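You operate a simulated robot arm through the tools that you are given. There is no shell and no other tool. Be economical: measure what you need, move in short steps, check, and stop when the job is done.

You are at the controls of a simulated robot arm. One attempt, no reset.

TASK
Press the red cap home, then lift the blue sleeve into the small green tray.
Fine: leave the lever up, the slide out, and the cartridge in its housing.

The check looks at the end state, three seconds after you hand in, the way a careful person would. Anything else that was tipped, shoved, dropped, spilled or broken makes it a failure. A push-on lid holds only when it is set on centred and level and pressed home; a screw cap is set on level and turned clockwise until tight.

THE ROBOT
A 6-joint arm with a two-finger parallel gripper, fixed in place. Base frame: the origin is at the foot of the arm, x ahead of it, y to its left, z up; the work surface is at about z = 81.9. Units: cm, degrees, N and s.
With the tool pointing down near the work surface it reaches from about 26 to 68 cm from the base axis. Its first joint turns from -66.0 to 66.0 degrees. Payload 2.9 kg.
The TCP is the grasp point between the finger pads, 3 cm short of the fingertips. In the tool frame z runs along the fingers and y along their closing line. Largest opening 11 cm; finger width 2, thickness 1; the body of the gripper, 4.8 by 11.2 cm, starts 5.5 cm behind the TCP.
Orientation is that of the tool frame in the base frame, as [roll, pitch, yaw] about the fixed x, y, z axes, in that order (R = Rz(yaw) Ry(pitch) Rx(roll)). With the fingers straight down and closing along the base's y, the tool's x points along the base's -x, its y along +y and its z along -z.

THE INTERFACE
- The arm moves only by the tool jog_arm. Its argument "plan" is a list that holds one entry, the list of rows, each a list of 7 numbers: the shift along the tool's x, y, z in units of 50 mm (1.0 is 50 mm), then the turn, a rotation vector about the tool's x, y, z in units of 4 degrees (1.0 is 4 degrees), then the finger opening in cm, from 0 to 11. In form: [[[tx, ty, tz, rx, ry, rz, claw], ...]]. A call has 1 to 10 rows; each row shifts and turns the commanded pose from where the row before left it, along the tool's axes as they then stand. A call with a number of a shift or a turn outside -1 to 1 is refused whole. Rows are played at 5 a second. More than 5 cm and 8.6 degrees between two rows, or a gripper value outside its range, and nothing of the call is played. Where a pose cannot be reached the arm comes as near as it can. A force on the tool above 60 N (or 10 N above the force at the start of the call, whichever is more), or a blocked arm, ends the call early, and 0.2 s more pass. Each finger travels about 10.8 cm/s and halts on what it meets, pressing with about 35 N; the grip force reading is that of the motor and also rises with nothing between the fingers. The clock runs only during rows and for 0.2 s after the last one: add rows that do not move to give the fingers time. The reply holds the time, the measured pose of the TCP, the force on the tool along the base axes, the opening and the grip force, in the units named above and with some noise.
- Cameras (640 x 400 px; columns grow to the right, rows downward): "scene" is fixed at [7.16, 42.46, 139.56]; the picture's right is [-0.83, -0.56, 0.00], its down [-0.26, 0.39, -0.88] and it looks along [0.49, -0.73, -0.47] (base axes); focal length 319 px, centre (320, 200). "wrist" rides on the gripper at [-3.6, 0, -5.7] in the tool frame; the picture's right is [0.00, -1.00, 0.00], its down [0.97, 0.00, -0.24] and it looks along [0.24, 0.00, 0.97] (tool axes); focal length 218 px, centre (320, 200). There is no depth. A picture from a camera that has moved, and an enlarged one, comes with that camera's place and axes in the base frame and with its lens.
- snapshot(camera): a new picture of that camera. It takes no simulated time.
- zoom(camera, box): a new picture of the part [left, top, right, bottom] of that camera's present view, enlarged. It takes no simulated time.
- hand_in(): hands the job in; it is judged then, once.

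Work in short steps. Places have to be worked out from the pictures, the camera data and where the tool is seen: move nearer, look again, correct. Check each grasp and each placing, and mend what went wrong. You have 120 turns and 76 pictures in all, those below and enlarged ones among them. Open the gripper and draw the arm clear of the work before you hand the job in, unless the task says otherwise; then end with one line.

The tools are called as name(argument=value, ...) on one line, values as JSON. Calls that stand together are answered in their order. jog_arm: Moves the arm, as the interface text tells. Its arguments: {"type":"object","properties":{"plan":{"type":"array","items":{"type":"array","items":{"type":"array","items":{"type":"number"}}}}},"required":["plan"]} The other tools are called the same way: snapshot (camera) takes a picture; zoom (camera, box) takes an enlarged picture of a part of a camera's view; hand_in () hands the job in.

At the start:

```text
time: 0.0
eef_pos: [41.98, 9.94, 125.14]
orientation: [180.0, 0.0, 180.0]
contact_force: [0.7, -0.5, 0.2]
width: 11.0
grip_force: 0.1
```

scene: 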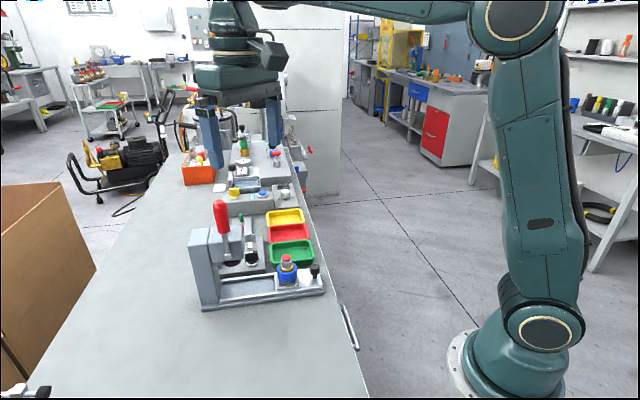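
wrist: 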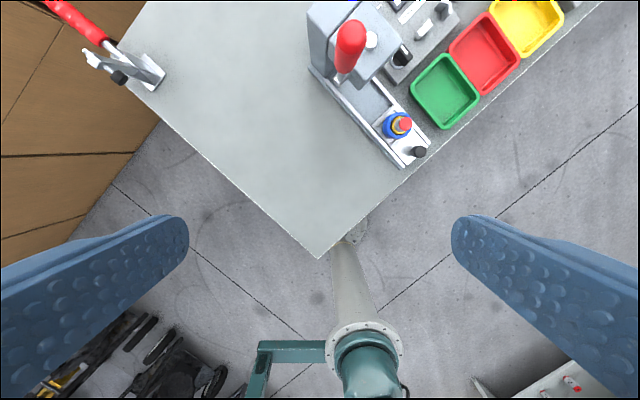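

I start by looking closely at the press station and trays in both cameras.

zoom(camera="scene", box=[180, 120, 340, 320])

zoom(camera="wrist", box=[290, 0, 610, 200])

```text
2.00 times, centred on (260, 220) of scene
camera zoom: at [7.16, 42.46, 139.56], right [-0.83, -0.56, 0.0], down [-0.26, 0.39, -0.88], along [0.49, -0.73, -0.47], focal length 638 px, centre (440, 160)
```

zoom: 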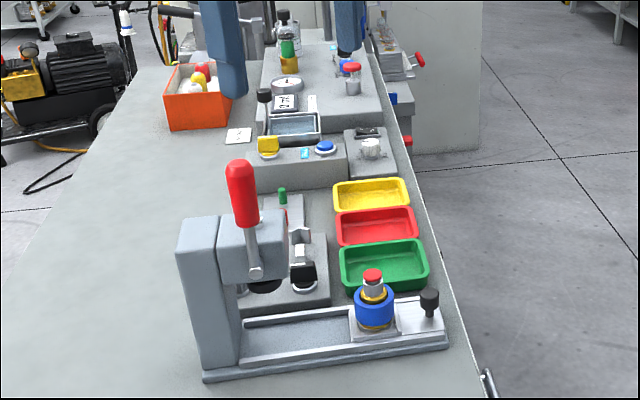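

```text
2.00 times, centred on (450, 100) of wrist
camera zoom: at [45.57, 10.04, 130.79], right [0.0, -1.0, 0.0], down [-0.97, 0.0, 0.24], along [-0.24, 0.0, -0.97], focal length 436 px, centre (60, 400)
```

zoom: 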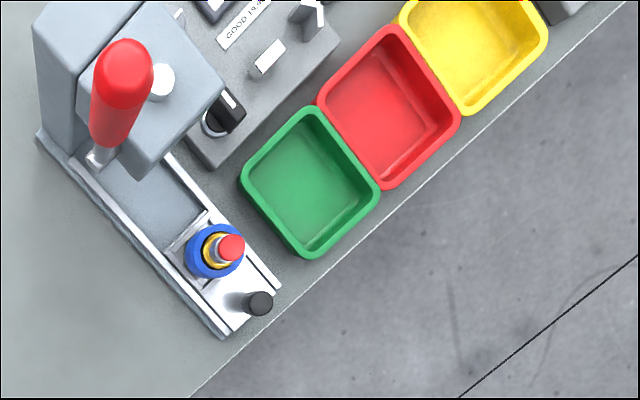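

The station is an arbor press whose rail runs at about 45° in the base frame. The sleeve is near (49,-4.6), the knob near (44.5,-8.9) and the lever tip near (55,7,109). I turn the tool 45° to line up with the rail.

jog_arm(plan=[[[0, 0, 0, 0, 0, -1, 11], [0, 0, 0, 0, 0, -1, 11], [0, 0, 0, 0, 0, -1, 11], [0, 0, 0, 0, 0, -1, 11], [0, 0, 0, 0, 0, -1, 11], [0, 0, 0, 0, 0, -1, 11], [0, 0, 0, 0, 0, -1, 11], [0, 0, 0, 0, 0, -1, 11], [0, 0, 0, 0, 0, -1, 11], [0, 0, 0, 0, 0, -1, 11]]])

```text
time: 2.2
eef_pos: [41.93, 10.02, 125.21]
orientation: [-180.0, 0.0, -139.9]
contact_force: [-0.3, -0.6, 0.7]
width: 11.01
grip_force: 0.0
```

Finishing the turn and moving above the slide for a closer look.

jog_arm(plan=[[[0, 0, 0, 0, 0, -1, 11], [0, 0, 0, 0, 0, -0.27, 11], [0.33, -0.9, 0.8, 0, 0, 0, 11], [0.33, -0.9, 0.8, 0, 0, 0, 11], [0.33, -0.9, 0.8, 0, 0, 0, 11], [0, 0, 0, 0, 0, 0, 11]]])

snapshot(camera="wrist")

zoom(camera="scene", box=[180, 180, 340, 320])

```text
refused: row 3 steps farther than a row can; nothing moved
```

```text
71 pictures are left
camera wrist: at [44.7, 12.34, 130.75], right [0.64, -0.77, 0.0], down [-0.74, -0.62, 0.24], along [-0.18, -0.15, -0.97], focal length 218 px, centre (320, 200)
```

wrist: 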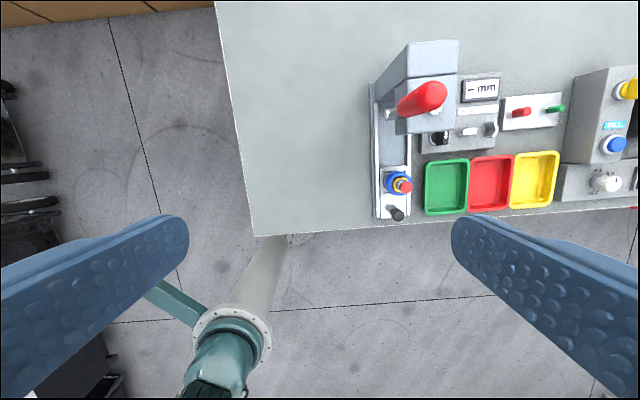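

```text
2.86 times, centred on (260, 250) of scene
camera zoom: at [7.16, 42.46, 139.56], right [-0.83, -0.56, 0.0], down [-0.26, 0.39, -0.88], along [0.49, -0.73, -0.47], focal length 912 px, centre (491, 57)
```

zoom: 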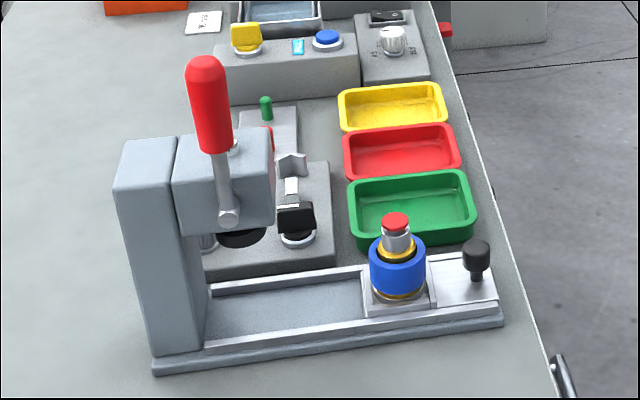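

Rows exceeded the 5 cm total, so I split the move into smaller ones.

jog_arm(plan=[[[0, 0, 0, 0, 0, -1, 11], [0, 0, 0, 0, 0, -0.27, 11], [0.2, -0.54, 0.52, 0, 0, 0, 11], [0.2, -0.54, 0.52, 0, 0, 0, 11], [0.2, -0.54, 0.52, 0, 0, 0, 11], [0.2, -0.54, 0.52, 0, 0, 0, 11], [0.2, -0.54, 0.52, 0, 0, 0, 11], [0, 0, 0, 0, 0, 0, 11]]])

snapshot(camera="wrist")

```text
time: 4.0
eef_pos: [48.18, -3.19, 111.97]
orientation: [179.9, -0.1, -134.9]
contact_force: [0.4, 0.4, -0.1]
width: 11.0
grip_force: 0.1
```

```text
69 pictures are left
camera wrist: at [50.7, -0.56, 117.65], right [0.71, -0.71, 0.0], down [-0.69, -0.69, 0.24], along [-0.17, -0.17, -0.97], focal length 218 px, centre (320, 200)
```

wrist: 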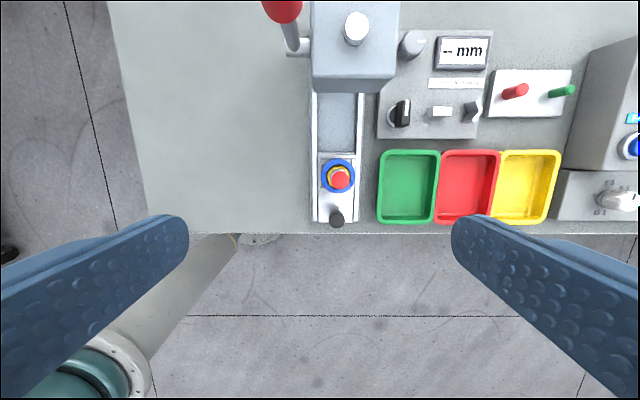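

The view is square to the rail now. In rail coordinates (u inward, w to picture right) the cap axis is about u=31, w=39, z_top≈89, and the knob is about u=25, w≈38.7, z_top≈87. The head front is at about u=40 with its underside near z=92.5. I tilt the tool 28° so the body leans outward, then approach the knob from above.

jog_arm(plan=[[[0, 0, 0, 0, -1, 0, 8], [0, 0, 0, 0, -1, 0, 5], [0, 0, 0, 0, -1, 0, 5], [0, 0, 0, 0, -1, 0, 5], [0, 0, 0, 0, -1, 0, 5], [0, 0, 0, 0, -1, 0, 5], [0, 0, 0, 0, -1, 0, 5], [0.8, 0, 0, 0, 0, 0, 5], [0.8, -0.2, 0, 0, 0, 0, 5], [0, 0, 0, 0, 0, 0, 5]]])

snapshot(camera="wrist")

```text
time: 6.2
eef_pos: [43.71, -8.69, 108.25]
orientation: [-179.9, 28.0, -134.8]
contact_force: [-0.3, 0.1, -0.4]
width: 5.01
grip_force: 0.0
```

```text
68 pictures are left
camera wrist: at [44.11, -8.32, 114.84], right [0.71, -0.71, 0.0], down [-0.68, -0.69, -0.24], along [0.17, 0.17, -0.97], focal length 218 px, centre (320, 200)
```

wrist: 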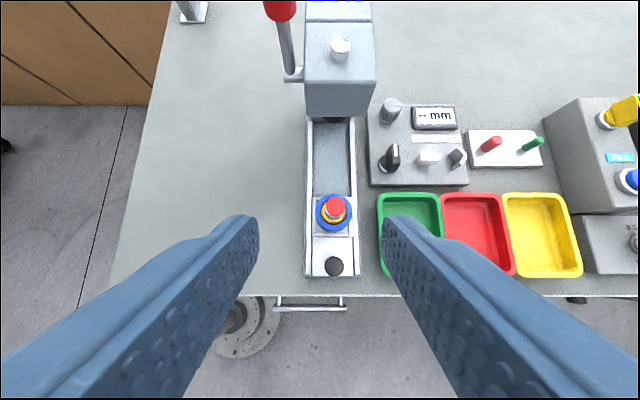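

Knob is now judged at u≈24.1, w≈38.8. I descend toward it, keeping the fingertips above it.

jog_arm(plan=[[[0.48, -0.0875, 0.605, 0, 0, 0, 5], [0.48, -0.0875, 0.605, 0, 0, 0, 5], [0.48, -0.0875, 0.605, 0, 0, 0, 5], [0.48, -0.0875, 0.605, 0, 0, 0, 5], [0, 0, 0, 0, 0, 0, 5]]])

snapshot(camera="wrist")

zoom(camera="scene", box=[230, 220, 350, 310])

```text
time: 7.4
eef_pos: [42.7, -12.02, 93.02]
orientation: [179.9, 27.9, -135.0]
contact_force: [0.2, 0.3, 1.1]
width: 5.01
grip_force: 0.1
```

```text
67 pictures are left
camera wrist: at [43.19, -11.64, 99.66], right [0.71, -0.71, 0.0], down [-0.68, -0.69, -0.24], along [0.17, 0.17, -0.97], focal length 218 px, centre (320, 200)
```

wrist: 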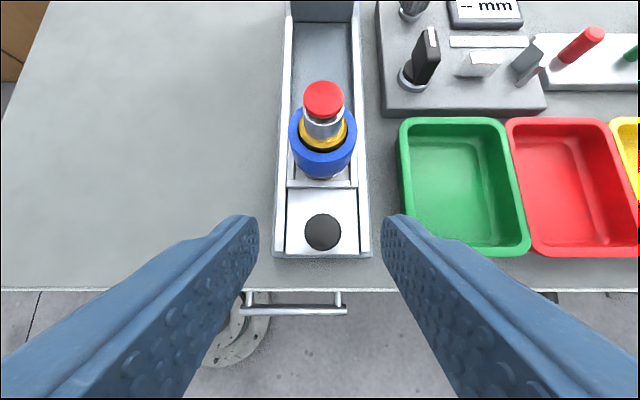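

```text
4.44 times, centred on (290, 265) of scene
camera zoom: at [7.17, 42.46, 139.56], right [-0.83, -0.56, 0.0], down [-0.26, 0.39, -0.88], along [0.49, -0.73, -0.47], focal length 1418 px, centre (453, -89)
```

zoom: 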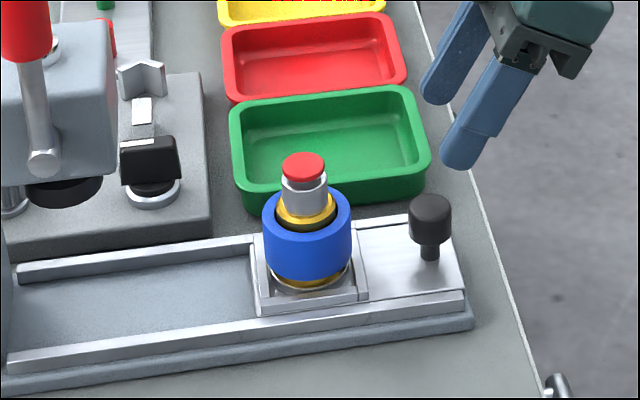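

Knob refined to u≈23.7, w≈38.9, top z≈85.5, about 2.2 cm in diameter. I go down around it with the opening narrowed to 3.8 cm and then look.

jog_arm(plan=[[[0.14, -0.02, 0.4, 0, 0, 0, 3.8], [0.14, -0.02, 0.4, 0, 0, 0, 3.8], [0.144, 0, 0.424, 0, 0, 0, 3.8], [0, 0, 0, 0, 0, 0, 3.8]]])

zoom(camera="scene", box=[230, 220, 350, 310])

snapshot(camera="wrist")

```text
time: 8.4
eef_pos: [43.79, -11.45, 86.77]
orientation: [-180.0, 28.0, -135.0]
contact_force: [-0.9, 0.1, 1.3]
width: 3.81
grip_force: 0.2
```

```text
4.44 times, centred on (290, 265) of scene
camera zoom: at [7.16, 42.46, 139.56], right [-0.83, -0.56, 0.0], down [-0.26, 0.39, -0.88], along [0.49, -0.73, -0.47], focal length 1418 px, centre (453, -89)
```

zoom: 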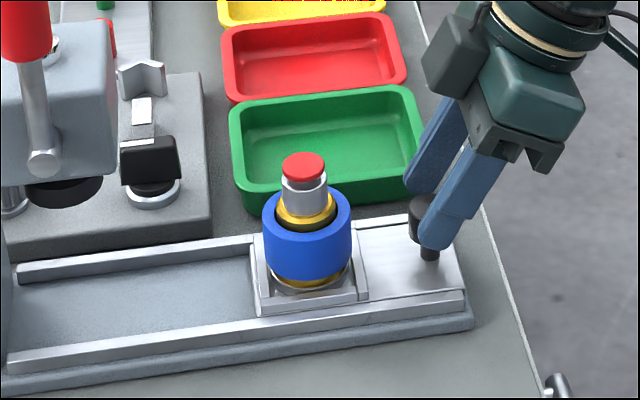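

```text
64 pictures are left
camera wrist: at [44.2, -11.04, 93.41], right [0.71, -0.71, 0.0], down [-0.68, -0.69, -0.24], along [0.17, 0.17, -0.97], focal length 218 px, centre (320, 200)
```

wrist: 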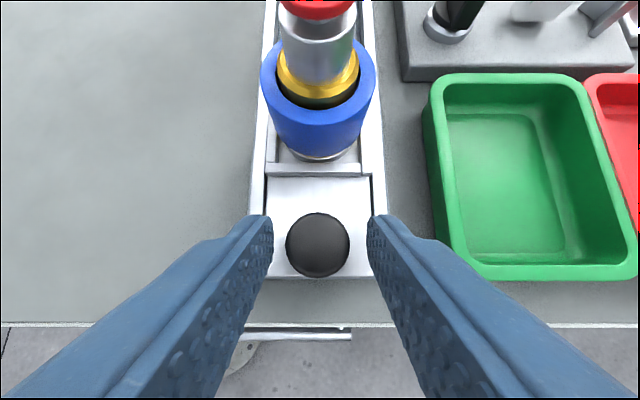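

Knob is centred between the fingers but slightly inward of the tips. I shift 0.6 cm inward and close.

jog_arm(plan=[[[-0.106, 0, 0.056, 0, 0, 0, 3.8], [0, 0, 0, 0, 0, 0, 2.5], [0, 0, 0, 0, 0, 0, 1.5], [0, 0, 0, 0, 0, 0, 1.5], [0, 0, 0, 0, 0, 0, 1.5]]])

zoom(camera="scene", box=[230, 220, 350, 310])

```text
time: 9.6
eef_pos: [44.25, -11.04, 86.79]
orientation: [179.9, 28.1, -135.0]
contact_force: [-3.3, 3.4, -1.1]
width: 2.51
grip_force: 44.8
```

```text
4.44 times, centred on (290, 265) of scene
camera zoom: at [7.16, 42.47, 139.56], right [-0.83, -0.56, 0.0], down [-0.26, 0.39, -0.88], along [0.49, -0.73, -0.47], focal length 1418 px, centre (453, -89)
```

zoom: 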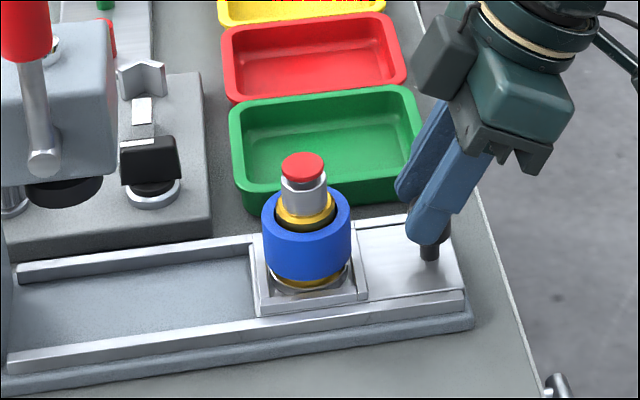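

The knob is held at 2.5 cm. I push inward along the rail, 2 cm first, as a test.

jog_arm(plan=[[[-0.088, 0, 0.047, 0, 0, 0, 1.5], [-0.088, 0, 0.047, 0, 0, 0, 1.5], [-0.088, 0, 0.047, 0, 0, 0, 1.5], [-0.088, 0, 0.047, 0, 0, 0, 1.5], [0, 0, 0, 0, 0, 0, 1.5]]])

zoom(camera="scene", box=[230, 220, 350, 310])

```text
time: 10.8
eef_pos: [45.57, -9.56, 86.87]
orientation: [179.9, 27.9, -134.9]
contact_force: [-4.9, 4.8, -3.8]
width: 2.52
grip_force: 44.6
```

```text
4.44 times, centred on (290, 265) of scene
camera zoom: at [7.16, 42.47, 139.56], right [-0.83, -0.56, 0.0], down [-0.26, 0.39, -0.88], along [0.49, -0.73, -0.47], focal length 1418 px, centre (453, -89)
```

zoom: 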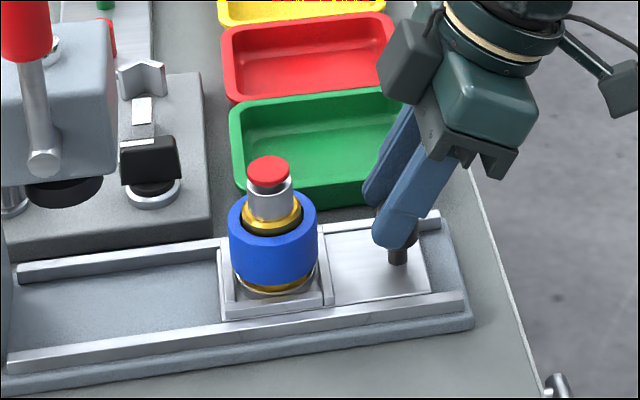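

The slide moves freely. I continue inward about 8 cm.

jog_arm(plan=[[[-0.177, 0.01, 0.094, 0, 0, 0, 1.5], [-0.177, 0, 0.095, 0, 0, 0, 1.5], [-0.177, 0, 0.095, 0, 0, 0, 1.5], [-0.177, 0, 0.095, 0, 0, 0, 1.5], [-0.177, 0, 0.095, 0, 0, 0, 1.5], [-0.177, 0, 0.095, 0, 0, 0, 1.5], [-0.177, 0, 0.095, 0, 0, 0, 1.5], [-0.177, 0, 0.095, 0, 0, 0, 1.5], [0, 0, 0, 0, 0, 0, 1.5]]])

zoom(camera="scene", box=[180, 200, 320, 310])

```text
time: 12.8
eef_pos: [51.25, -3.96, 86.82]
orientation: [-179.9, 28.0, -135.0]
contact_force: [-3.6, 4.1, 4.0]
width: 2.52
grip_force: 44.8
```

```text
3.64 times, centred on (250, 255) of scene
camera zoom: at [7.15, 42.47, 139.56], right [-0.83, -0.56, 0.0], down [-0.26, 0.39, -0.88], along [0.49, -0.73, -0.47], focal length 1160 px, centre (574, 0)
```

zoom: 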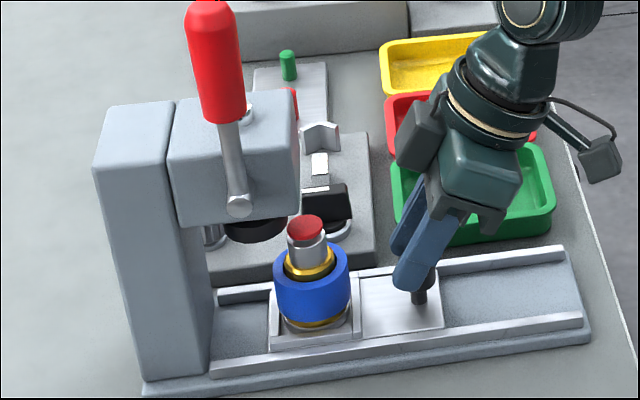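

About 3.5 cm remain. I continue in small steps, watching for the stop and for cap-to-ram clearance.

jog_arm(plan=[[[-0.12, 0, 0.064, 0, 0, 0, 1.5], [-0.12, 0, 0.064, 0, 0, 0, 1.5], [-0.12, 0, 0.064, 0, 0, 0, 1.5], [0, 0, 0, 0, 0, 0, 1.5]]])

zoom(camera="scene", box=[200, 220, 300, 310])

```text
time: 13.8
eef_pos: [52.73, -2.4, 86.77]
orientation: [180.0, 28.0, -134.8]
contact_force: [-5.8, 7.2, 8.8]
width: 2.51
grip_force: 44.8
```

```text
4.44 times, centred on (250, 265) of scene
camera zoom: at [7.14, 42.48, 139.56], right [-0.83, -0.56, 0.0], down [-0.26, 0.39, -0.88], along [0.49, -0.73, -0.47], focal length 1418 px, centre (631, -89)
```

zoom: 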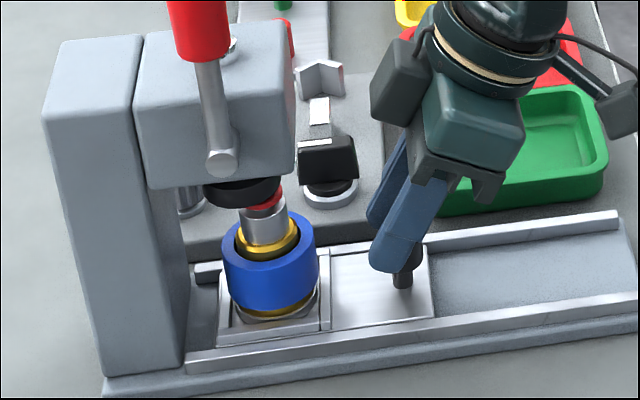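

Clearing so far. I continue with 0.4 cm steps to the stop.

jog_arm(plan=[[[-0.075, 0.01, 0.03, 0, 0, 0, 1.5], [-0.071, 0, 0.038, 0, 0, 0, 1.5], [-0.071, 0, 0.038, 0, 0, 0, 1.5], [0, 0, 0, 0, 0, 0, 1.5]]])

zoom(camera="scene", box=[200, 220, 300, 310])

```text
time: 14.8
eef_pos: [53.38, -1.67, 86.86]
orientation: [179.9, 27.9, -135.1]
contact_force: [-20.7, -8.9, 17.2]
width: 2.55
grip_force: 45.1
```

```text
4.44 times, centred on (250, 265) of scene
camera zoom: at [7.09, 42.44, 139.57], right [-0.83, -0.56, 0.0], down [-0.26, 0.39, -0.88], along [0.49, -0.73, -0.47], focal length 1418 px, centre (631, -89)
```

zoom: 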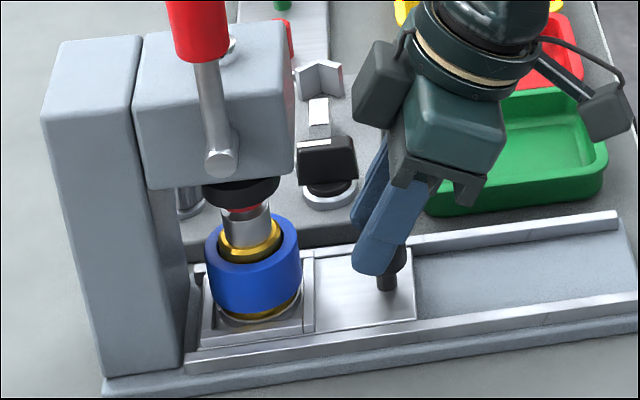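

Inward force rose to about 21 N, so the slide is probably at its stop with the cap under the ram. One more small nudge will confirm it.

jog_arm(plan=[[[-0.05, 0, 0.02, 0, 0, 0, 1.5], [0, 0, 0, 0, 0, 0, 1.5]]])

zoom(camera="scene", box=[215, 240, 275, 290])

```text
time: 15.4
eef_pos: [53.52, -1.68, 86.67]
orientation: [179.7, 27.6, -135.0]
contact_force: [-32.8, -14.8, 17.8]
width: 2.55
grip_force: 44.7
```

```text
8.00 times, centred on (245, 265) of scene
camera zoom: at [7.06, 42.43, 139.58], right [-0.83, -0.56, 0.0], down [-0.26, 0.39, -0.88], along [0.49, -0.73, -0.47], focal length 2552 px, centre (920, -320)
```

zoom: 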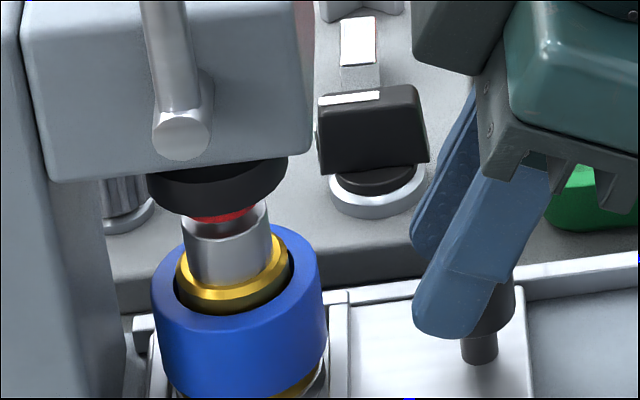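

Slide is at its stop and the cap sits under the ram. I relieve the pressure, open, and back out along the tool axis.

jog_arm(plan=[[[0.06, 0, -0.025, 0, 0, 0, 1.5], [0, 0, 0, 0, 0, 0, 3.8], [0, 0, 0, 0, 0, 0, 3.8], [0, 0, -0.4, 0, 0, 0, 3.8], [0, 0, -0.8, 0, 0, 0, 3.8], [0, 0, -0.9, 0, 0, 0, 3.8], [0, 0, 0, 0, 0, 0, 3.8]]])

snapshot(camera="wrist")

zoom(camera="scene", box=[190, 180, 310, 310])

```text
time: 17.0
eef_pos: [50.0, -5.23, 95.85]
orientation: [179.9, 28.0, -134.9]
contact_force: [0.6, -0.2, -0.8]
width: 3.78
grip_force: 0.1
```

```text
57 pictures are left
camera wrist: at [50.41, -4.82, 102.55], right [0.71, -0.71, 0.0], down [-0.68, -0.69, -0.24], along [0.17, 0.17, -0.97], focal length 218 px, centre (320, 200)
```

wrist: 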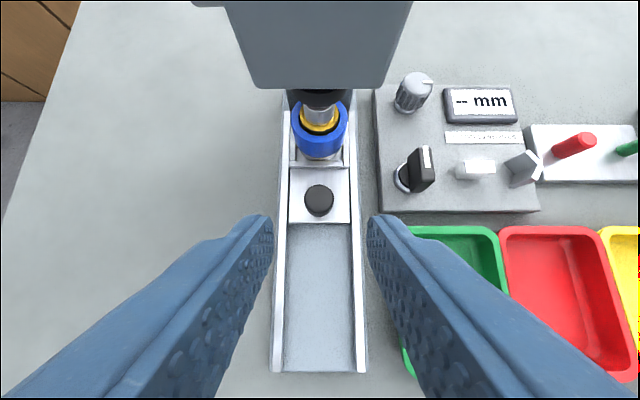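

```text
3.08 times, centred on (250, 245) of scene
camera zoom: at [7.16, 42.46, 139.56], right [-0.83, -0.56, 0.0], down [-0.26, 0.39, -0.88], along [0.49, -0.73, -0.47], focal length 982 px, centre (535, 62)
```

zoom: 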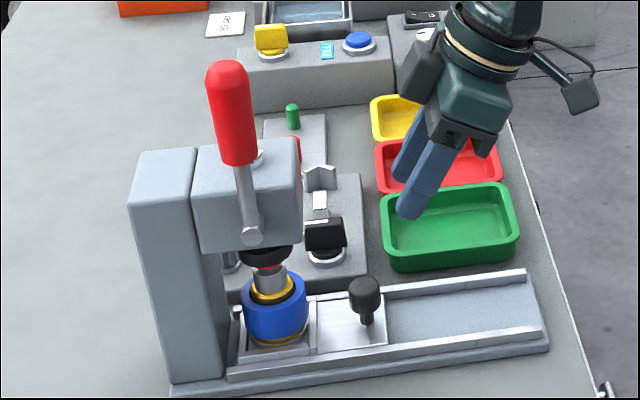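

Slide stays in, travel about 12.8 cm, so the cap is at u≈43.6 under the ram. Next is the lever: I rise straight up and level the tool.

jog_arm(plan=[[[-0.376, 0, -0.706, 0, 0, 0, 6], [-0.376, 0, -0.706, 0, 0, 0, 6], [-0.376, 0, -0.706, 0, 0, 0, 6], [-0.376, 0, -0.706, 0, 0, 0, 6], [-0.376, 0, -0.706, 0, 0, 0, 6], [0, 0, 0, 0, 1, 0, 6], [0, 0, 0, 0, 1, 0, 6], [0, 0, 0, 0, 1, 0, 6], [0, 0, 0, 0, 1, 0, 6], [0, 0, 0, 0, 1, 0, 6]]])

jog_arm(plan=[[[0, 0, 0, 0, 1, 0, 6], [0, 0, 0, 0, 1, 0, 6], [-0.4, 0.25, 0, 0, 0, 0, 6], [-0.4, 0.25, 0, 0, 0, 0, 6], [-0.4, 0.25, 0, 0, 0, 0, 6], [0, 0.25, 0, 0, 0, 0, 6], [0, 0, 0, 0, 0, 0, 6]]])

snapshot(camera="wrist")

zoom(camera="scene", box=[170, 110, 330, 310])

```text
time: 19.2
eef_pos: [49.93, -5.17, 116.12]
orientation: [179.9, 8.0, -134.9]
contact_force: [-0.8, 0.3, -0.4]
width: 5.96
grip_force: 0.0
```

```text
time: 20.8
eef_pos: [50.6, 2.72, 116.16]
orientation: [180.0, 0.1, -134.9]
contact_force: [-0.2, -1.1, -0.5]
width: 6.0
grip_force: 0.0
```

```text
55 pictures are left
camera wrist: at [53.21, 5.28, 121.79], right [0.71, -0.71, 0.0], down [-0.69, -0.69, 0.24], along [-0.17, -0.17, -0.97], focal length 218 px, centre (320, 200)
```

wrist: 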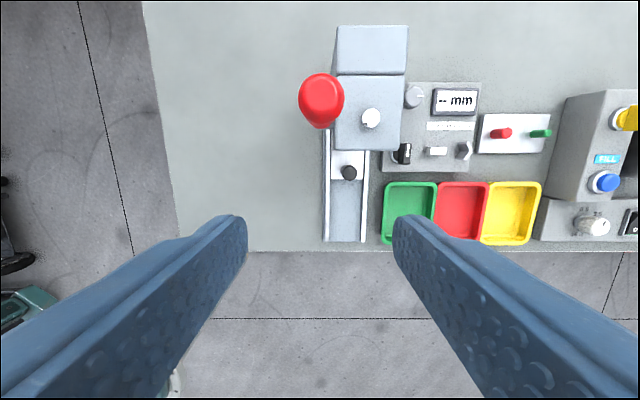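

```text
2.00 times, centred on (250, 210) of scene
camera zoom: at [7.16, 42.46, 139.56], right [-0.83, -0.56, 0.0], down [-0.26, 0.39, -0.88], along [0.49, -0.73, -0.47], focal length 638 px, centre (460, 180)
```

zoom: 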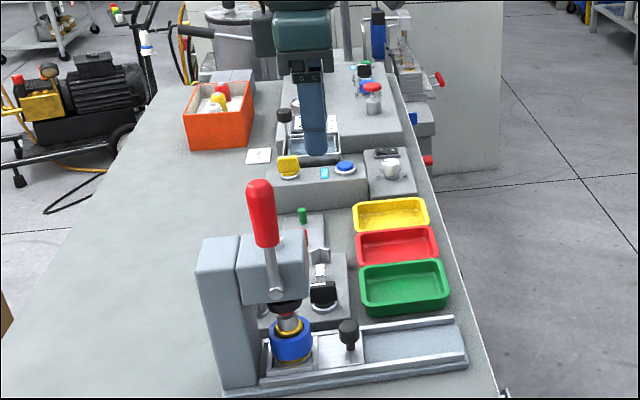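

Lever tip is at u≈44.1, w≈34.0, z≈108.8, handle about 2.4 cm thick. I move over it and come down astride it.

jog_arm(plan=[[[-0.62, -0.02, 0, 0, 0, 0, 5], [-0.62, -0.02, 0, 0, 0, 0, 5], [0, 0, 0.5, 0, 0, 0, 5], [0, 0, 0.5, 0, 0, 0, 5], [0, 0, 0, 0, 0, 0, 5]]])

zoom(camera="scene", box=[170, 150, 330, 310])

snapshot(camera="wrist")

```text
time: 22.0
eef_pos: [55.32, 6.94, 111.01]
orientation: [-180.0, 0.0, -134.9]
contact_force: [0.6, -0.4, 0.2]
width: 5.0
grip_force: 0.1
```

```text
2.50 times, centred on (250, 230) of scene
camera zoom: at [7.16, 42.46, 139.56], right [-0.83, -0.56, 0.0], down [-0.26, 0.39, -0.88], along [0.49, -0.73, -0.47], focal length 798 px, centre (495, 125)
```

zoom: 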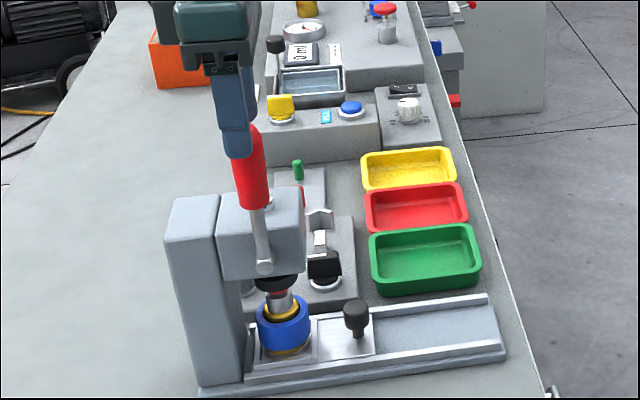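

```text
52 pictures are left
camera wrist: at [57.85, 9.62, 116.62], right [0.71, -0.71, 0.0], down [-0.69, -0.69, 0.24], along [-0.17, -0.17, -0.97], focal length 218 px, centre (320, 200)
```

wrist: 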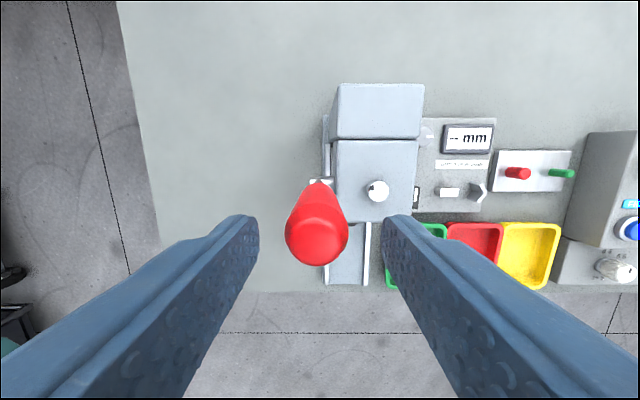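

Handle is centred between the fingers. I go down to z≈106.5 and grip it.

jog_arm(plan=[[[-0.04, 0, 0.45, 0, 0, 0, 5], [-0.04, 0, 0.45, 0, 0, 0, 5], [0, 0, 0, 0, 0, 0, 4], [0, 0, 0, 0, 0, 0, 3], [0, 0, 0, 0, 0, 0, 2], [0, 0, 0, 0, 0, 0, 1.5], [0, 0, 0, 0, 0, 0, 1.5]]])

zoom(camera="scene", box=[170, 150, 330, 310])

```text
time: 23.6
eef_pos: [55.48, 7.45, 106.49]
orientation: [179.9, 0.1, -134.8]
contact_force: [-7.8, 7.2, -0.8]
width: 2.66
grip_force: 44.3
```

```text
2.50 times, centred on (250, 230) of scene
camera zoom: at [7.14, 42.48, 139.55], right [-0.83, -0.56, 0.0], down [-0.26, 0.39, -0.88], along [0.49, -0.73, -0.47], focal length 798 px, centre (495, 125)
```

zoom: 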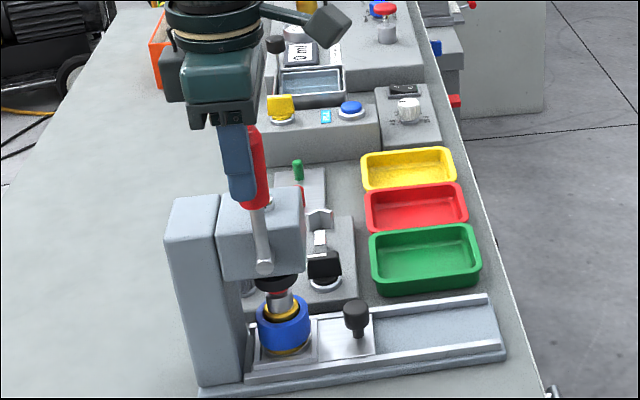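

Lever gripped at radius about 11.5 cm from the pivot. I swing it outward as a rigid rotation, 16° first.

jog_arm(plan=[[[0.16, 0.01, 0.006, 0, -1, 0, 1.5], [0.16, 0.01, 0.006, 0, -1, 0, 1.5], [0.16, 0, 0.006, 0, -1, 0, 1.5], [0.16, 0, 0.006, 0, -1, 0, 1.5], [0, 0, 0, 0, 0, 0, 1.5]]])

zoom(camera="scene", box=[170, 150, 330, 310])

```text
time: 24.8
eef_pos: [53.25, 5.21, 106.24]
orientation: [-179.9, 16.2, -134.8]
contact_force: [-8.9, 11.4, 11.7]
width: 2.65
grip_force: 45.4
```

```text
2.50 times, centred on (250, 230) of scene
camera zoom: at [7.12, 42.49, 139.55], right [-0.83, -0.56, 0.0], down [-0.26, 0.39, -0.88], along [0.49, -0.73, -0.47], focal length 798 px, centre (495, 125)
```

zoom: 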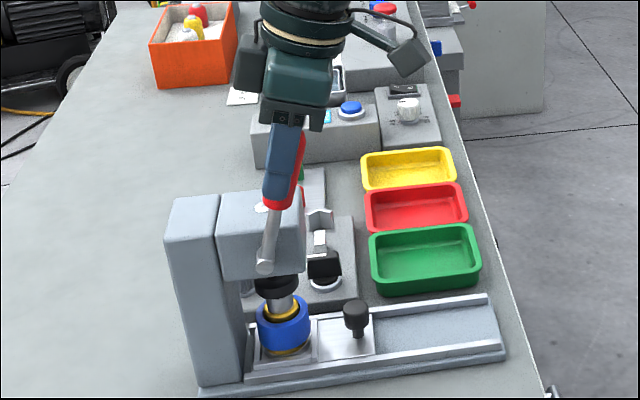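

The lever follows and the ram is descending. I continue another 20°.

jog_arm(plan=[[[0.16, 0.02, 0.0, 0, -1, 0, 1.5], [0.16, 0.01, 0.003, 0, -1, 0, 1.5], [0.16, 0, 0.005, 0, -1, 0, 1.5], [0.16, 0, 0.005, 0, -1, 0, 1.5], [0.16, 0, 0.005, 0, -1, 0, 1.5], [0, 0, 0, 0, 0, 0, 1.5]]])

zoom(camera="scene", box=[170, 150, 330, 310])

```text
time: 26.2
eef_pos: [51.12, 2.98, 104.79]
orientation: [-179.0, 37.2, -134.0]
contact_force: [32.5, 29.0, 28.2]
width: 2.64
grip_force: 44.7
```

```text
2.50 times, centred on (250, 230) of scene
camera zoom: at [7.22, 42.55, 139.53], right [-0.83, -0.56, 0.0], down [-0.26, 0.39, -0.88], along [0.49, -0.73, -0.47], focal length 798 px, centre (495, 125)
```

zoom: 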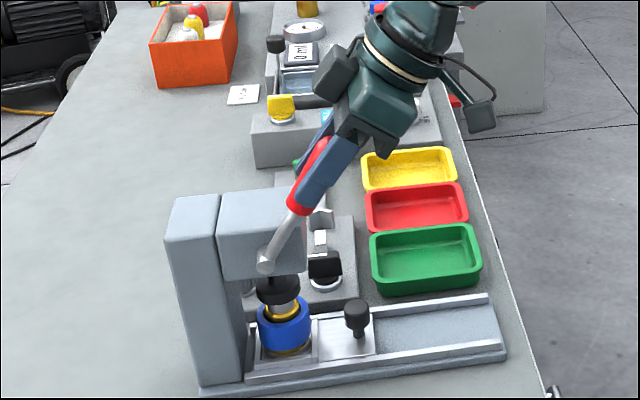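

Resistance is now about 50 N at roughly 31° of lever, so the ram is on the cap. I look closely.

zoom(camera="scene", box=[215, 240, 275, 290])

```text
8.00 times, centred on (245, 265) of scene
camera zoom: at [7.22, 42.55, 139.53], right [-0.83, -0.56, 0.0], down [-0.26, 0.39, -0.88], along [0.49, -0.73, -0.47], focal length 2552 px, centre (920, -320)
```

zoom: 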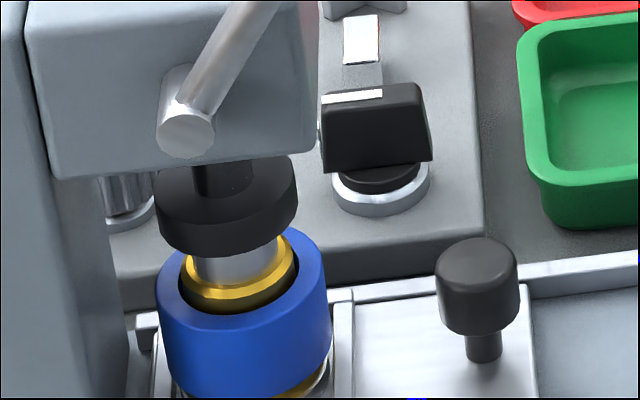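

The ram bears on the cap. I push a little further and see whether it goes.

jog_arm(plan=[[[0.08, 0, 0, 0, 0, 0, 1.5], [0.08, 0, 0, 0, 0, 0, 1.5], [0, 0, 0, 0, 0, 0, 1.5], [0, 0, 0, 0, 0, 0, 1.5]]])

zoom(camera="scene", box=[215, 240, 275, 290])

```text
time: 26.6
eef_pos: [51.23, 3.13, 105.01]
orientation: [-178.7, 37.8, -133.5]
contact_force: [21.2, 12.6, -1.7]
width: 2.65
grip_force: 44.9
stopped in row 1: the force on the tool passed its limit (the readings are from after the stop); the commanded pose is now the measured one
```

```text
8.00 times, centred on (245, 265) of scene
camera zoom: at [7.24, 42.5, 139.54], right [-0.83, -0.56, 0.0], down [-0.26, 0.39, -0.88], along [0.49, -0.73, -0.47], focal length 2552 px, centre (920, -320)
```

zoom: 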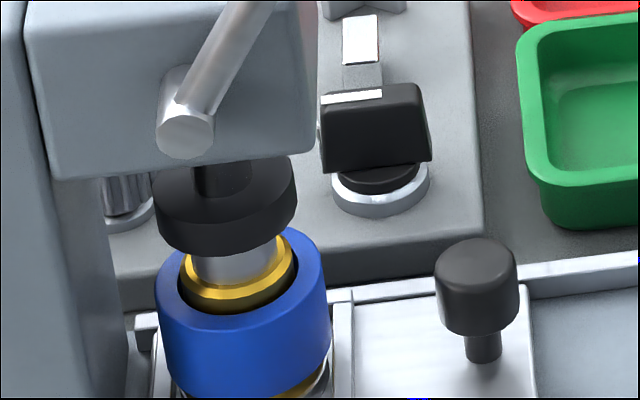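

It stopped hard at above 60 N without further motion, so the cap is either home or needs more force. I raise the lever again to inspect.

jog_arm(plan=[[[-0.158, 0, 0.017, 0, 1, 0, 1.5], [-0.158, 0, 0.017, 0, 1, 0, 1.5], [-0.158, 0, 0.017, 0, 1, 0, 1.5], [-0.158, 0, 0.017, 0, 1, 0, 1.5], [0, 0, 0, 0, 0, 0, 1.5]]])

zoom(camera="scene", box=[205, 210, 285, 290])

```text
time: 27.8
eef_pos: [53.13, 5.12, 106.14]
orientation: [-179.1, 21.4, -134.2]
contact_force: [6.1, 4.0, -2.7]
width: 2.66
grip_force: 44.8
```

```text
5.00 times, centred on (245, 250) of scene
camera zoom: at [7.19, 42.47, 139.56], right [-0.83, -0.56, 0.0], down [-0.26, 0.39, -0.88], along [0.49, -0.73, -0.47], focal length 1595 px, centre (695, -50)
```

zoom: 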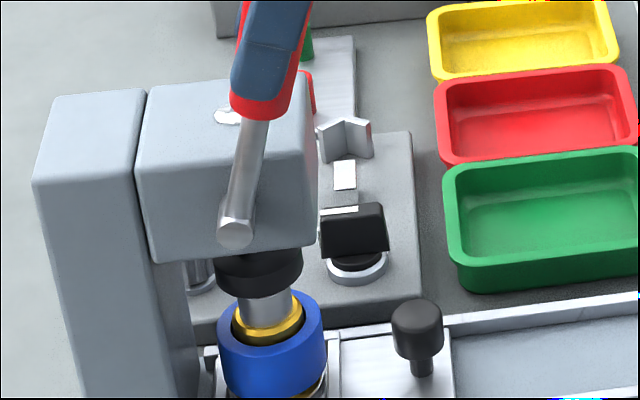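

I continue raising the lever to its rest.

jog_arm(plan=[[[-0.158, 0, 0.017, 0, 1, 0, 1.5], [-0.158, 0, 0.01, 0, 1, 0, 1.5], [-0.158, 0, 0.01, 0, 1, 0, 1.5], [-0.12, 0, 0.005, 0, 1, 0, 1.5], [0, 0, 0, 0, 0, 0, 1.5]]])

zoom(camera="scene", box=[205, 210, 285, 290])

```text
time: 29.0
eef_pos: [55.29, 7.16, 106.63]
orientation: [-179.2, 5.2, -134.5]
contact_force: [15.2, 6.2, -28.6]
width: 2.7
grip_force: 44.6
```

```text
5.00 times, centred on (245, 250) of scene
camera zoom: at [7.26, 42.48, 139.55], right [-0.83, -0.56, 0.0], down [-0.26, 0.39, -0.88], along [0.49, -0.73, -0.47], focal length 1595 px, centre (695, -50)
```

zoom: 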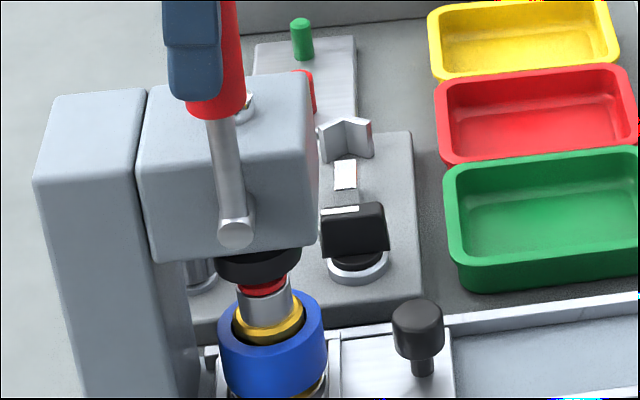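

I compare at the same magnification as before the press.

zoom(camera="scene", box=[215, 240, 275, 290])

```text
8.00 times, centred on (245, 265) of scene
camera zoom: at [7.26, 42.48, 139.55], right [-0.83, -0.56, 0.0], down [-0.26, 0.39, -0.88], along [0.49, -0.73, -0.47], focal length 2552 px, centre (920, -320)
```

zoom: 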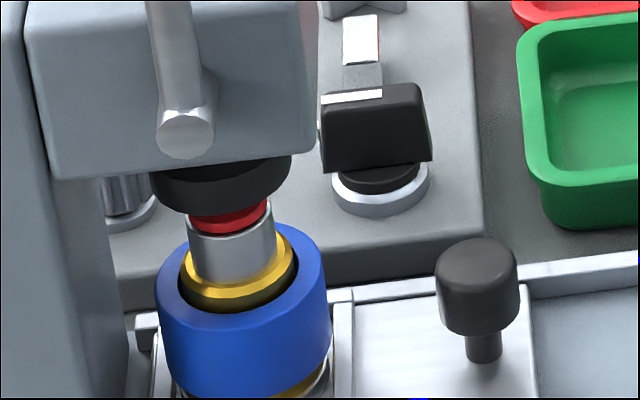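

The cap has moved down visibly against the cylinder rim. I return the lever the last few millimetres to its rest, then open.

jog_arm(plan=[[[-0.08, 0, 0.03, 0, 0.7, 0, 1.5], [-0.03, 0, 0, 0, 0.6, 0, 1.5], [0, 0, 0, 0, 0, 0, 1.5]]])

```text
time: 29.8
eef_pos: [55.42, 7.35, 106.51]
orientation: [-179.4, 0.0, -134.7]
contact_force: [-12.5, -17.3, -20.2]
width: 2.66
grip_force: 44.9
```

The lever is against its upper stop, back at u≈44.4. I open and rise.

jog_arm(plan=[[[0.04, 0, 0, 0, 0, 0, 1.5], [0, 0, 0, 0, 0, 0, 5], [0, 0, 0, 0, 0, 0, 5], [0, 0, -0.5, 0, 0, 0, 5], [0, 0, -0.9, 0, 0, 0, 5], [0, 0, -0.6, 0, 0, 0, 5], [0.6, -0.3, 0, 0, 0, 0, 5], [0.8, -0.3, 0, 0, 0, 0, 5], [0.8, -0.3, 0, 0, 0, 0, 5], [0, 0, 0, 0, 0, 0, 5]]])

zoom(camera="scene", box=[190, 180, 310, 310])

```text
time: 32.0
eef_pos: [50.65, -3.57, 116.69]
orientation: [-179.2, 0.3, -134.5]
contact_force: [0.9, 0.8, -0.2]
width: 5.03
grip_force: 0.1
out of reach, approached as far as the arm can: row 6
```

```text
3.08 times, centred on (250, 245) of scene
camera zoom: at [7.16, 42.46, 139.56], right [-0.83, -0.56, 0.0], down [-0.26, 0.39, -0.88], along [0.49, -0.73, -0.47], focal length 982 px, centre (535, 62)
```

zoom: 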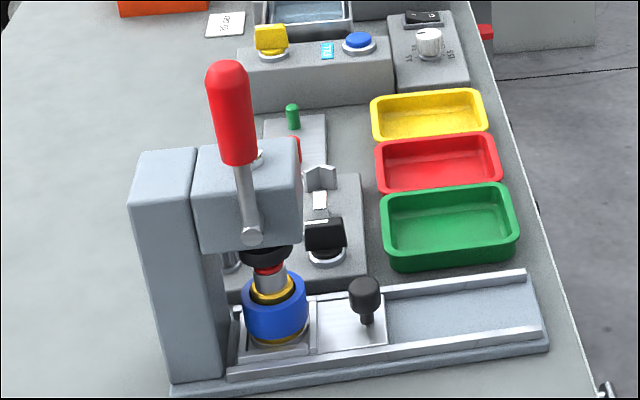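

Lever is back exactly as before. I tilt again and return to the knob approach point.

jog_arm(plan=[[[0, 0, 0, -0.2, 0, 0.12, 3.8], [0, 0, 0, 0, -1, 0, 3.8], [0, 0, 0, 0, -1, 0, 3.8], [0, 0, 0, 0, -1, 0, 3.8], [0, 0, 0, 0, -1, 0, 3.8], [0, 0, 0, 0, -1, 0, 3.8], [0, 0, 0, 0, -1, 0, 3.8], [0, 0, 0, 0, -1, 0, 3.8], [0, 0, 0, 0, 0, 0, 3.8]]])

jog_arm(plan=[[[0.45, -0.028, 0.705, 0, 0, 0, 3.8], [0.45, -0.028, 0.705, 0, 0, 0, 3.8], [0.45, -0.028, 0.705, 0, 0, 0, 3.8], [0.45, -0.028, 0.705, 0, 0, 0, 3.8], [0.45, -0.028, 0.705, 0, 0, 0, 3.8], [0, 0, 0, 0, 0, 0, 3.8]]])

snapshot(camera="wrist")

```text
time: 34.0
eef_pos: [50.61, -3.32, 116.68]
orientation: [180.0, 28.4, -135.0]
contact_force: [0.5, -0.6, 0.2]
width: 3.79
grip_force: 0.1
```

```text
time: 35.4
eef_pos: [49.53, -5.06, 95.57]
orientation: [-180.0, 28.3, -134.9]
contact_force: [-0.7, 0.6, -0.4]
width: 3.82
grip_force: 0.1
```

```text
42 pictures are left
camera wrist: at [49.92, -4.62, 102.23], right [0.71, -0.71, 0.0], down [-0.68, -0.69, -0.25], along [0.18, 0.17, -0.97], focal length 218 px, centre (320, 200)
```

wrist: 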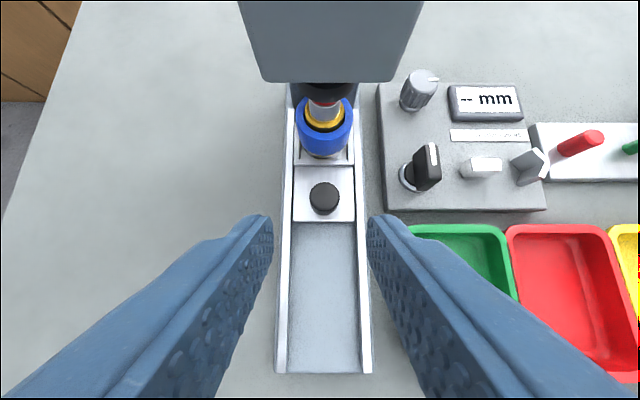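

I lower onto the knob (TCP target u≈36.4, w≈38.95, z≈86.85) and grip it.

jog_arm(plan=[[[-0.016, -0.035, 0.665, 0, 0, 0, 3.8], [-0.016, -0.035, 0.665, 0, 0, 0, 3.8], [-0.016, 0, 0.665, 0, 0, 0, 3.8], [0, 0, 0, 0, 0, 0, 3.8], [0, 0, 0, 0, 0, 0, 2.5], [0, 0, 0, 0, 0, 0, 1.5], [0, 0, 0, 0, 0, 0, 1.5], [0, 0, 0, 0, 0, 0, 1.5]]])

zoom(camera="scene", box=[200, 220, 300, 310])

```text
time: 37.2
eef_pos: [53.2, -1.84, 87.02]
orientation: [-179.8, 28.3, -135.1]
contact_force: [14.6, -12.7, -8.2]
width: 2.53
grip_force: 45.4
```

```text
4.44 times, centred on (250, 265) of scene
camera zoom: at [7.22, 42.43, 139.57], right [-0.83, -0.56, 0.0], down [-0.26, 0.39, -0.88], along [0.49, -0.73, -0.47], focal length 1418 px, centre (631, -89)
```

zoom: 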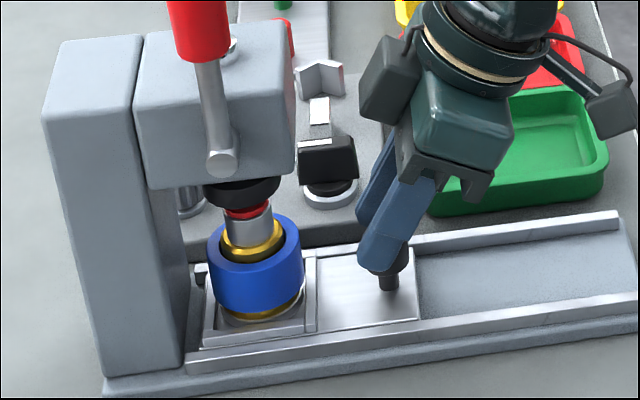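

Knob gripped. I pull the slide out, easing the sideways load.

jog_arm(plan=[[[0, -0.03, 0.0, 0, 0, 0, 1.5], [0.09, 0, -0.047, 0, 0, 0, 1.5], [0.177, 0, -0.094, 0, 0, 0, 1.5], [0.177, 0, -0.094, 0, 0, 0, 1.5], [0.177, 0, -0.094, 0, 0, 0, 1.5], [0.177, 0, -0.094, 0, 0, 0, 1.5], [0.177, 0, -0.094, 0, 0, 0, 1.5], [0.177, 0, -0.094, 0, 0, 0, 1.5], [0, 0, 0, 0, 0, 0, 1.5]]])

zoom(camera="scene", box=[215, 220, 315, 310])

```text
time: 39.2
eef_pos: [48.8, -6.35, 87.07]
orientation: [179.4, 28.3, -135.0]
contact_force: [-17.7, 18.5, -6.6]
width: 2.55
grip_force: 45.2
```

```text
4.44 times, centred on (265, 265) of scene
camera zoom: at [7.13, 42.5, 139.55], right [-0.83, -0.56, 0.0], down [-0.26, 0.39, -0.88], along [0.49, -0.73, -0.47], focal length 1418 px, centre (564, -89)
```

zoom: 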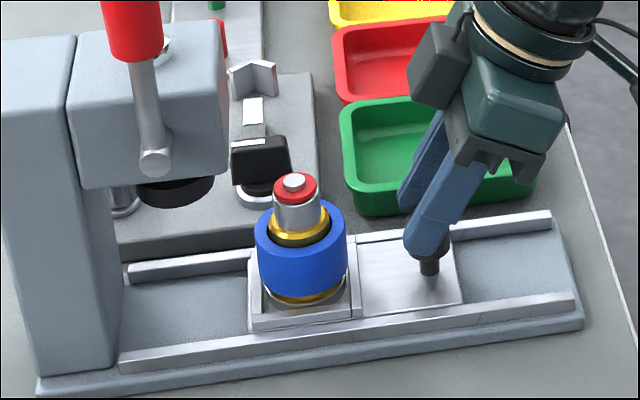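

The cap has gone down around its centre pin, which now protrudes. I pull the slide out the rest of the way.

jog_arm(plan=[[[0.177, 0.018, -0.094, 0, 0, 0, 1.5], [0.177, 0, -0.094, 0, 0, 0, 1.5], [0.177, 0, -0.094, 0, 0, 0, 1.5], [0.177, 0, -0.094, 0, 0, 0, 1.5], [0.177, 0, -0.094, 0, 0, 0, 1.5], [0.12, 0, -0.064, 0, 0, 0, 1.5], [0.06, 0, -0.03, 0, 0, 0, 1.5], [0, 0, 0, 0, 0, 0, 1.5]]])

zoom(camera="scene", box=[230, 220, 350, 310])

```text
time: 41.0
eef_pos: [44.47, -10.71, 87.23]
orientation: [179.6, 28.2, -135.3]
contact_force: [-15.3, 12.6, -11.1]
width: 2.52
grip_force: 44.8
```

```text
4.44 times, centred on (290, 265) of scene
camera zoom: at [7.14, 42.49, 139.55], right [-0.83, -0.56, 0.0], down [-0.26, 0.39, -0.88], along [0.49, -0.73, -0.47], focal length 1418 px, centre (453, -89)
```

zoom: 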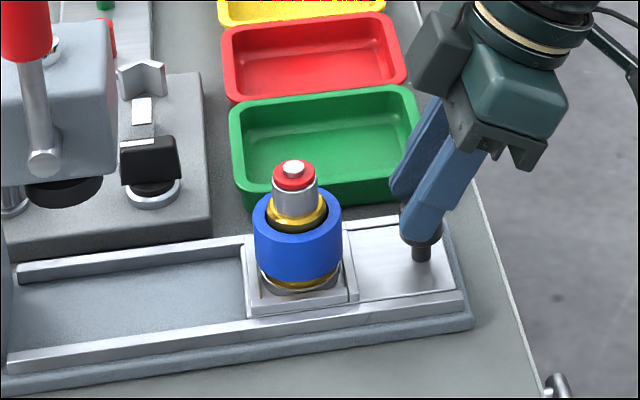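

About 0.6 cm short of the original out position. I pull on to the stop.

jog_arm(plan=[[[0.06, 0.01, -0.025, 0, 0, 0, 1.5], [0.06, 0, -0.025, 0, 0, 0, 1.5], [0.03, 0, -0.01, 0, 0, 0, 1.5], [0, 0, 0, 0, 0, 0, 1.5]]])

zoom(camera="scene", box=[230, 220, 350, 310])

```text
time: 42.0
eef_pos: [44.07, -11.12, 87.06]
orientation: [179.8, 28.4, -134.7]
contact_force: [-12.0, 21.7, 7.9]
width: 2.5
grip_force: 44.7
```

```text
4.44 times, centred on (290, 265) of scene
camera zoom: at [7.13, 42.52, 139.54], right [-0.83, -0.56, 0.0], down [-0.26, 0.39, -0.88], along [0.49, -0.73, -0.47], focal length 1418 px, centre (453, -89)
```

zoom: 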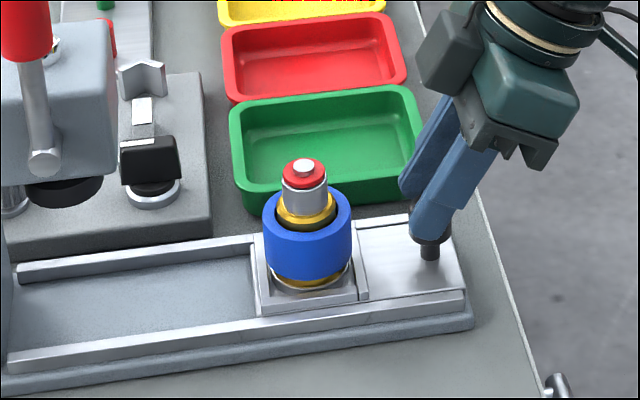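

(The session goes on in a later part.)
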